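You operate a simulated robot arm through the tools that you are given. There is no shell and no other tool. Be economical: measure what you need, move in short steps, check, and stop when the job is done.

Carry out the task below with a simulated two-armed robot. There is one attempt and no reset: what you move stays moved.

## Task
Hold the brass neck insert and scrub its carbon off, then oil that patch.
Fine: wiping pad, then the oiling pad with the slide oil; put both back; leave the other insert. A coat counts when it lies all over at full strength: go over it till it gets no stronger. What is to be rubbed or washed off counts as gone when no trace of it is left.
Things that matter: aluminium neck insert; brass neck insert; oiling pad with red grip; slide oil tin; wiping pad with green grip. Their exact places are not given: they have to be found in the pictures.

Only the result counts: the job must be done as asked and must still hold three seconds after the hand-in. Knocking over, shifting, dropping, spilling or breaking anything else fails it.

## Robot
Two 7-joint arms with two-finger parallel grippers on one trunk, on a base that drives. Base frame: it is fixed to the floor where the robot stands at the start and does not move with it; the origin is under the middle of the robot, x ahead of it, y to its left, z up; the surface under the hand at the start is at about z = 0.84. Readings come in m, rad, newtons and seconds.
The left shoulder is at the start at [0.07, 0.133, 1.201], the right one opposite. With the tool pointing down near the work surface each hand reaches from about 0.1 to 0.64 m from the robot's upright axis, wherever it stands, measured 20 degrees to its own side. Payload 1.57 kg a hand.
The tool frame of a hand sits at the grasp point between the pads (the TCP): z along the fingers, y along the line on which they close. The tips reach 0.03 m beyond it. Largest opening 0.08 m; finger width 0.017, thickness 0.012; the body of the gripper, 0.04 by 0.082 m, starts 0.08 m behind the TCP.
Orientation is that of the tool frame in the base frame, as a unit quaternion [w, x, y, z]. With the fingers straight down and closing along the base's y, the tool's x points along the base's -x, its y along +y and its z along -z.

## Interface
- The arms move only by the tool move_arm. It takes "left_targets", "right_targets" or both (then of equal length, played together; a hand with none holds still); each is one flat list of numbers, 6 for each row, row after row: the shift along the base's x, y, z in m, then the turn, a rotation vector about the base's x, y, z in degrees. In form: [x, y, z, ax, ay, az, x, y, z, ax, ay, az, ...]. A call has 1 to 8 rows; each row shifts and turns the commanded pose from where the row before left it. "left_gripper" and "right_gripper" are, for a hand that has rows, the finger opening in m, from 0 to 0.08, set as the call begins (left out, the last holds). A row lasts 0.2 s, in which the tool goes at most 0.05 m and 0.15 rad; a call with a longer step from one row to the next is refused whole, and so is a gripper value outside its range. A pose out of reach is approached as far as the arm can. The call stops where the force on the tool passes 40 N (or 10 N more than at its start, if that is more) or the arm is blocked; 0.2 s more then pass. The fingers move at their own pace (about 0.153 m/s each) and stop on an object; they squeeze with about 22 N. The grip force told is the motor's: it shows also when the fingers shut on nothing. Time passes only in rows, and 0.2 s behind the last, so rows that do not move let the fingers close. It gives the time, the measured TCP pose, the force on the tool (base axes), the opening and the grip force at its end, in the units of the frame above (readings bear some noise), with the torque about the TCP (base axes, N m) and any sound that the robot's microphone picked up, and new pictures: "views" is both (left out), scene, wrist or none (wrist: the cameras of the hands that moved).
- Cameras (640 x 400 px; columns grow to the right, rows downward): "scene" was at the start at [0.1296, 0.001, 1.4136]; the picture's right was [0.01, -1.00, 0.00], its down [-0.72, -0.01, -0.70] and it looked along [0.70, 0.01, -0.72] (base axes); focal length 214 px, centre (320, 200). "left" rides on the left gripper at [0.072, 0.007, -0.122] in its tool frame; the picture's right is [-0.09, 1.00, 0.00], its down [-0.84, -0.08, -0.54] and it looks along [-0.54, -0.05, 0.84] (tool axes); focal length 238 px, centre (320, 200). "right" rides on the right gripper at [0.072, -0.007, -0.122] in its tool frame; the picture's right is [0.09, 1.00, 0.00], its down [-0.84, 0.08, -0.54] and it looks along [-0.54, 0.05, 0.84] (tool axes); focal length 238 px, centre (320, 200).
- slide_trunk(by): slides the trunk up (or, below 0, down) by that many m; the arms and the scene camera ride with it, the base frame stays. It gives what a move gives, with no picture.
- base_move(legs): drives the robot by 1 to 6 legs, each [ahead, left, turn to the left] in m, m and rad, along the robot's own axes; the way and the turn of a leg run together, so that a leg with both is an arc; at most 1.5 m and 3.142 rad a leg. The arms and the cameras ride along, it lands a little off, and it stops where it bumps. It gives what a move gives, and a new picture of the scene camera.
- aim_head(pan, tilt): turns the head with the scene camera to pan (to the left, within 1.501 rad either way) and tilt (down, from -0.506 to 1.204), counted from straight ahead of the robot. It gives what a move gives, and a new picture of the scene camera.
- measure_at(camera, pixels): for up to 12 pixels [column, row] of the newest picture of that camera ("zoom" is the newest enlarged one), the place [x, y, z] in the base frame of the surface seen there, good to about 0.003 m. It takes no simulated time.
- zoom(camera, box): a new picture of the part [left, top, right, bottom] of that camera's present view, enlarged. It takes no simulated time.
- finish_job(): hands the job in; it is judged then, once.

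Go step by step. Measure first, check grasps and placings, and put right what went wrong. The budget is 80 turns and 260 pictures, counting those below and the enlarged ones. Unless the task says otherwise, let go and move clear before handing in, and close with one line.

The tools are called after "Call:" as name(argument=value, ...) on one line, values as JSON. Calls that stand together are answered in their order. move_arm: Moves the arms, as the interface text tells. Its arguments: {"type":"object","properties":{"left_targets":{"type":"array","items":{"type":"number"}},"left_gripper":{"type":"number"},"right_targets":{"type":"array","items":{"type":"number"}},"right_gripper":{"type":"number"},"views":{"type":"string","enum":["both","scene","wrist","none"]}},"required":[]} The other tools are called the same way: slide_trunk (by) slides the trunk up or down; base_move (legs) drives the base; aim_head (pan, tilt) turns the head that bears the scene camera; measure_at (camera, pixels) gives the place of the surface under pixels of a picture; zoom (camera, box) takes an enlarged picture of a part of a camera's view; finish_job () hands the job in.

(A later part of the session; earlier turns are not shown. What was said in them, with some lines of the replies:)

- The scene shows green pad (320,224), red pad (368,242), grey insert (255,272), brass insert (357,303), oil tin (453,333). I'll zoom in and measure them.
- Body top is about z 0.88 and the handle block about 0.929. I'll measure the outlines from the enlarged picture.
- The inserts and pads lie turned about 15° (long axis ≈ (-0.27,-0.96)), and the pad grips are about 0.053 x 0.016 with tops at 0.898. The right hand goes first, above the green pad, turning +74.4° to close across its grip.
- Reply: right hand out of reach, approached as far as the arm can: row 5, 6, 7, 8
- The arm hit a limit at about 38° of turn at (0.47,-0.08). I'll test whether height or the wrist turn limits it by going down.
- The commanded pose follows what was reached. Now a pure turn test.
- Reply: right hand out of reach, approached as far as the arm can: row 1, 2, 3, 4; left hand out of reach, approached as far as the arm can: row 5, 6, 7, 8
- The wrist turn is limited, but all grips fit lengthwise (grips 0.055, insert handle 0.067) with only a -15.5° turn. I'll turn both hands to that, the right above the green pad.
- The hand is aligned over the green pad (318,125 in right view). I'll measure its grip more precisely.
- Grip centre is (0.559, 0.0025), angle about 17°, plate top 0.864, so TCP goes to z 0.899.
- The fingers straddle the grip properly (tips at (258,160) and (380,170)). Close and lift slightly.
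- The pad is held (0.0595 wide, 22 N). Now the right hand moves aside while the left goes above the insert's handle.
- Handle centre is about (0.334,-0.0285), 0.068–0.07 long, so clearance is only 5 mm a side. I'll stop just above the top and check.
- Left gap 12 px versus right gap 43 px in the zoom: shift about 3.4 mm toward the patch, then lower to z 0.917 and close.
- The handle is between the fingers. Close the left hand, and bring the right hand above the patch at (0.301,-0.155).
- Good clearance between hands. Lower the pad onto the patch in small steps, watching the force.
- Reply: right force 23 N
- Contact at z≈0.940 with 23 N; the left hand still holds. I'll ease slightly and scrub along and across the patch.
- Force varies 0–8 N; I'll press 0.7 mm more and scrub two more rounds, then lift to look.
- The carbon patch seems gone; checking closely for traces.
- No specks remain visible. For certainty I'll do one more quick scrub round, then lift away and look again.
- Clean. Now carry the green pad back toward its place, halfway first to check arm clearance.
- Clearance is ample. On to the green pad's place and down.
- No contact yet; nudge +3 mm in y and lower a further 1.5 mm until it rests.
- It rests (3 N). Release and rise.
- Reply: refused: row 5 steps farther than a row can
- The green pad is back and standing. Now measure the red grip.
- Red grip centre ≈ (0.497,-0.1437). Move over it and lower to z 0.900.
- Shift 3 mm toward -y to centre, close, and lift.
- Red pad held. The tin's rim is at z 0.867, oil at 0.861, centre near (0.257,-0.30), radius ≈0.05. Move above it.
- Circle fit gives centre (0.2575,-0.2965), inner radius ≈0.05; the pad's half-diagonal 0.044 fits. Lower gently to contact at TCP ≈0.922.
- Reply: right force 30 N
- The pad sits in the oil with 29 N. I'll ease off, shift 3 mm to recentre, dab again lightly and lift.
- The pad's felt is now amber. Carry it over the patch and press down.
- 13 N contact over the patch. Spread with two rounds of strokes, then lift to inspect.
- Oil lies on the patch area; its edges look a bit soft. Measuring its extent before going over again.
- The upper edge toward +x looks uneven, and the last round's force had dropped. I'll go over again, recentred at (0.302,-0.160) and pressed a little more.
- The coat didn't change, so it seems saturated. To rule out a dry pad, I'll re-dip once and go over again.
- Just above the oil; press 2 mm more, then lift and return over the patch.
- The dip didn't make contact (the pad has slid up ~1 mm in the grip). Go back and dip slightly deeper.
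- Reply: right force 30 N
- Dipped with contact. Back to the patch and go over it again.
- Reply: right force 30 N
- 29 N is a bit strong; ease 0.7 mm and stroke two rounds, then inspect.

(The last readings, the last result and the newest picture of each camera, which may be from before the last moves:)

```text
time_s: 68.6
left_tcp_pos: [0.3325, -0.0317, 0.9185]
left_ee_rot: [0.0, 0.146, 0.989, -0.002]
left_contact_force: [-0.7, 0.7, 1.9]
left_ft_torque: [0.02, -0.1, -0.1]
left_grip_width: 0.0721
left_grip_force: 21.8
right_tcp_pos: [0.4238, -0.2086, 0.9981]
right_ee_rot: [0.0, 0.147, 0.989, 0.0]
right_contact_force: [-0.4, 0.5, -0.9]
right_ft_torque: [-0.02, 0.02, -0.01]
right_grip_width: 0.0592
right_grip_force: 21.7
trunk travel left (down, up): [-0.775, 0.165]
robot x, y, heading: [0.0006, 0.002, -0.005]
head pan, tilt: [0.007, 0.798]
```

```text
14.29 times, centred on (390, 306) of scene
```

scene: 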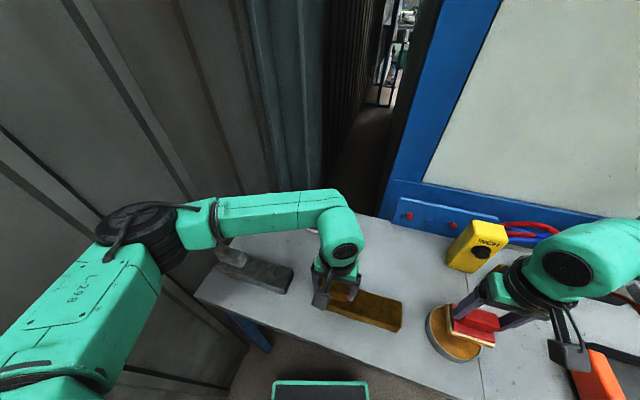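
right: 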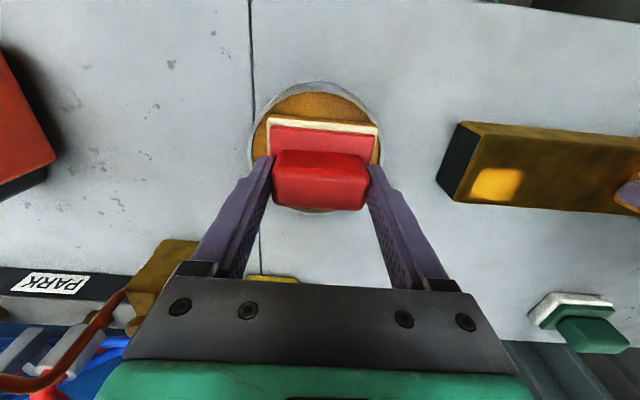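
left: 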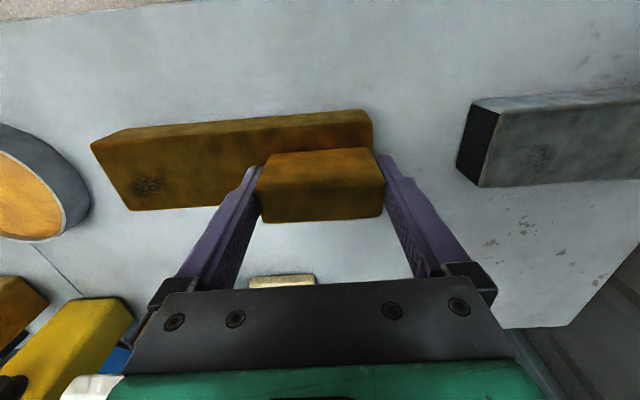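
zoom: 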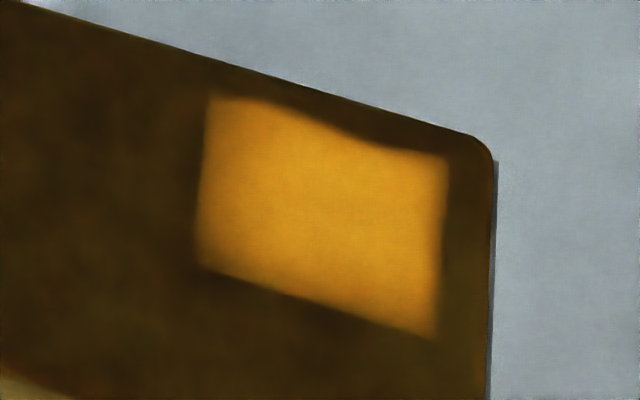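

The coat is unchanged, at full strength. Return the red pad to its place.

Call:
move_arm(right_targets=[0.0244, 0.0207, 0, 0, 0, 0, 0.0244, 0.0207, 0, 0, 0, 0, 0.0244, 0.0207, 0, 0, 0, 0, 0, 0, 0, 0, 0, 0], views="wrist")

Call:
move_arm(right_targets=[0, 0, -0.04, 0, 0, 0, 0, 0, -0.04, 0, 0, 0, 0, 0, -0.014, 0, 0, 0, 0, 0, -0.002, 0, 0, 0, 0, 0, 0, 0, 0, 0], views="wrist")

```text
time_s: 69.6
left_tcp_pos: [0.332, -0.0313, 0.9182]
left_ee_rot: [0.001, 0.146, 0.989, 0.0]
left_contact_force: [-0.8, -2.0, 1.5]
left_ft_torque: [0.29, -0.25, -0.02]
left_grip_width: 0.0719
left_grip_force: 22.0
right_tcp_pos: [0.4981, -0.1488, 0.9988]
right_ee_rot: [0.001, 0.148, 0.989, 0.0]
right_contact_force: [0.7, -0.1, -0.4]
right_ft_torque: [0.01, 0.01, 0.0]
right_grip_width: 0.0591
right_grip_force: 21.9
trunk travel left (down, up): [-0.775, 0.165]
robot x, y, heading: [-0.0007, 0.0003, 0.003]
head pan, tilt: [0.007, 0.798]
```

right: 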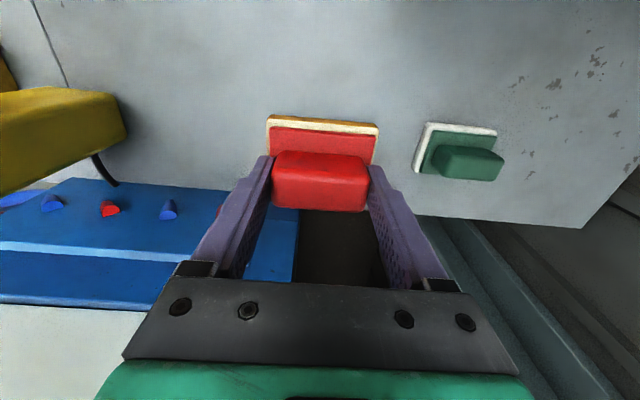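

```text
time_s: 70.8
left_tcp_pos: [0.3329, -0.0302, 0.9168]
left_ee_rot: [0.0, 0.146, 0.989, 0.0]
left_contact_force: [0.0, -0.4, 2.1]
left_ft_torque: [0.3, -0.31, 0.06]
left_grip_width: 0.0716
left_grip_force: 22.3
right_tcp_pos: [0.4949, -0.1496, 0.9029]
right_ee_rot: [0.0, 0.147, 0.989, 0.0]
right_contact_force: [-0.8, -0.1, -0.8]
right_ft_torque: [-0.03, 0.02, -0.01]
right_grip_width: 0.0595
right_grip_force: 22.0
trunk travel left (down, up): [-0.775, 0.165]
robot x, y, heading: [0.0019, -0.001, 0.002]
head pan, tilt: [0.007, 0.798]
```

right: 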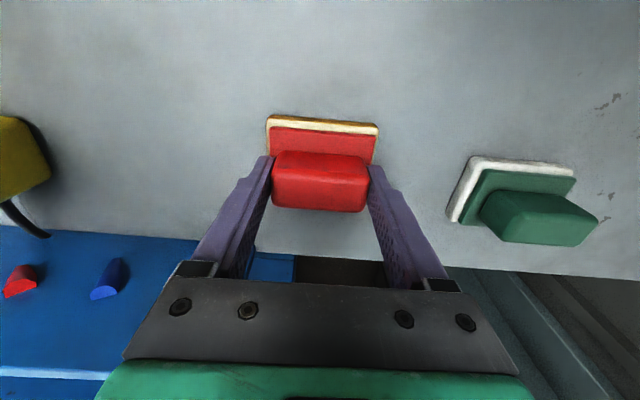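

Nudge +4 mm in y and lower to contact.

Call:
move_arm(right_targets=[0.001, 0.004, -0.001, 0, 0, 0, 0, 0, -0.002, 0, 0, 0, 0, 0, -0.001, 0, 0, 0, 0, 0, 0, 0, 0, 0], views="none")

```text
time_s: 71.8
left_tcp_pos: [0.3323, -0.0303, 0.9175]
left_ee_rot: [0.0, 0.146, 0.989, -0.001]
left_contact_force: [-0.7, 0.4, 2.2]
left_ft_torque: [0.25, -0.32, -0.04]
left_grip_width: 0.0717
left_grip_force: 22.0
right_tcp_pos: [0.4958, -0.1455, 0.8991]
right_ee_rot: [0.001, 0.146, 0.989, 0.0]
right_contact_force: [-0.1, -0.1, -0.9]
right_ft_torque: [-0.01, 0.0, -0.01]
right_grip_width: 0.0594
right_grip_force: 21.6
trunk travel left (down, up): [-0.775, 0.165]
robot x, y, heading: [-0.0016, 0.0009, -0.003]
head pan, tilt: [0.007, 0.798]
```

Call:
move_arm(right_targets=[0, 0, -0.001, 0, 0, 0, 0, 0, 0, 0, 0, 0], views="none")

```text
time_s: 72.4
left_tcp_pos: [0.3321, -0.0294, 0.9179]
left_ee_rot: [-0.001, 0.145, 0.989, 0.0]
left_contact_force: [2.1, 0.1, -0.2]
left_ft_torque: [0.05, -0.27, -0.04]
left_grip_width: 0.0719
left_grip_force: 22.1
right_tcp_pos: [0.497, -0.145, 0.8975]
right_ee_rot: [0.0, 0.147, 0.989, 0.0]
right_contact_force: [-1.9, -1.2, 2.6]
right_ft_torque: [-0.17, 0.02, -0.03]
right_grip_width: 0.0596
right_grip_force: 21.9
trunk travel left (down, up): [-0.775, 0.165]
robot x, y, heading: [0.0018, -0.0004, 0.001]
head pan, tilt: [0.007, 0.798]
```

Touching (2.6 N). Open the right hand and rise; then open the left and rise straight up.

Call:
move_arm(right_targets=[0, 0, 0, 0, 0, 0, 0, 0, 0, 0, 0, 0, 0, 0, 0.03, 0, 0, 0, 0, 0, 0.04, 0, 0, 0, 0, 0, 0.04, 0, 0, 0, 0, -0.04, 0.02, 0, 0, 0], right_gripper=0.08, views="wrist")

Call:
move_arm(left_targets=[0, 0, 0, 0, 0, 0, 0, 0, 0, 0, 0, 0, 0, 0, 0.01, 0, 0, 0, 0, 0, 0.03, 0, 0, 0, 0, 0, 0.04, 0, 0, 0, 0, 0, 0.04, 0, 0, 0, 0, 0.04, 0.02, 0, 0, 0, 0, 0.04, 0.02, 0, 0, 0], left_gripper=0.08)

```text
time_s: 73.8
left_tcp_pos: [0.3314, -0.0311, 0.9187]
left_ee_rot: [-0.001, 0.146, 0.989, 0.0]
left_contact_force: [-1.0, -1.5, 0.4]
left_ft_torque: [0.25, -0.26, -0.06]
left_grip_width: 0.0718
left_grip_force: 22.5
right_tcp_pos: [0.4963, -0.1874, 1.0289]
right_ee_rot: [0.0, 0.146, 0.989, 0.0]
right_contact_force: [-0.4, -0.2, -0.8]
right_ft_torque: [0.0, -0.03, 0.0]
right_grip_width: 0.0799
right_grip_force: 0.0
trunk travel left (down, up): [-0.775, 0.165]
robot x, y, heading: [-0.0022, -0.0027, -0.0]
head pan, tilt: [0.007, 0.798]
```

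right: 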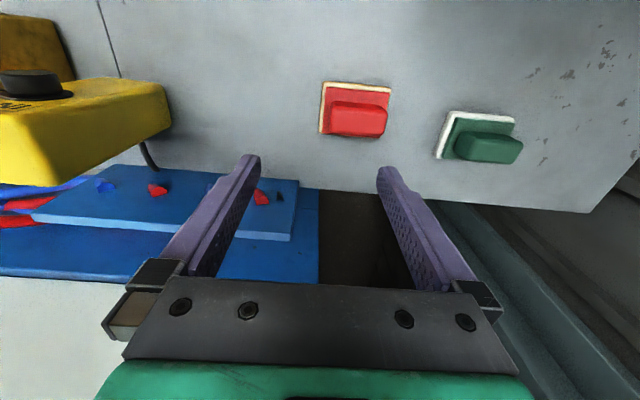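

```text
time_s: 75.6
left_tcp_pos: [0.3316, 0.0534, 1.0762]
left_ee_rot: [0.0, 0.146, 0.989, -0.001]
left_contact_force: [0.9, 0.6, -0.2]
left_ft_torque: [-0.02, -0.04, 0.02]
left_grip_width: 0.0798
left_grip_force: 0.1
right_tcp_pos: [0.4958, -0.1844, 1.0293]
right_ee_rot: [0.0, 0.146, 0.989, -0.001]
right_contact_force: [-1.0, -0.4, 0.2]
right_ft_torque: [-0.03, -0.03, -0.02]
right_grip_width: 0.08
right_grip_force: 0.0
trunk travel left (down, up): [-0.775, 0.165]
robot x, y, heading: [-0.0023, 0.0022, -0.003]
head pan, tilt: [0.007, 0.798]
```

scene: 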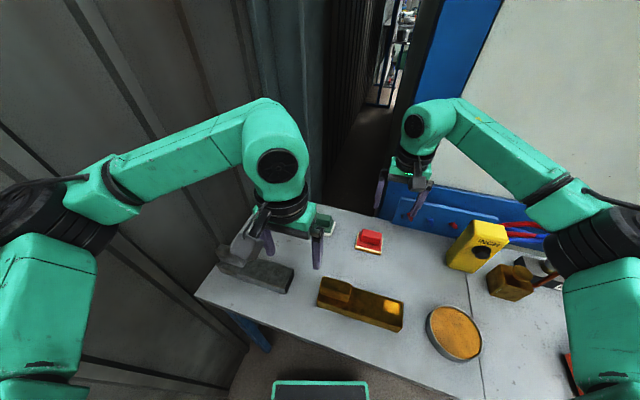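
left: 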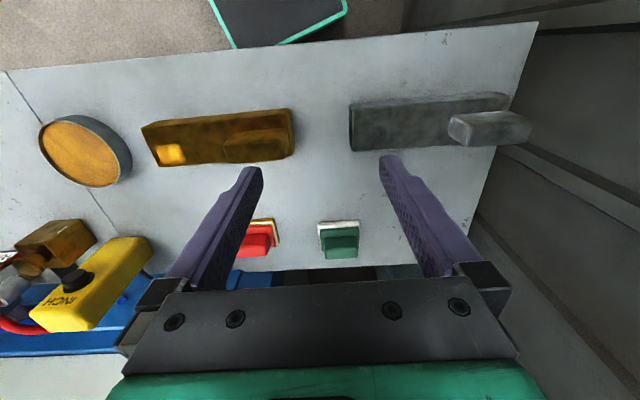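

Everything is in place: both pads are back at their spots, the brass insert stands with its oiled patch at (393,308), and both hands are clear. Handing in.

Call:
finish_job()

```text
The job is handed in.
```

I scrubbed the carbon off the brass insert until no trace showed. I then oiled that patch until more oil and more strokes made no difference. Both pads are back in their places, the aluminium insert was not touched, and the job is handed in.
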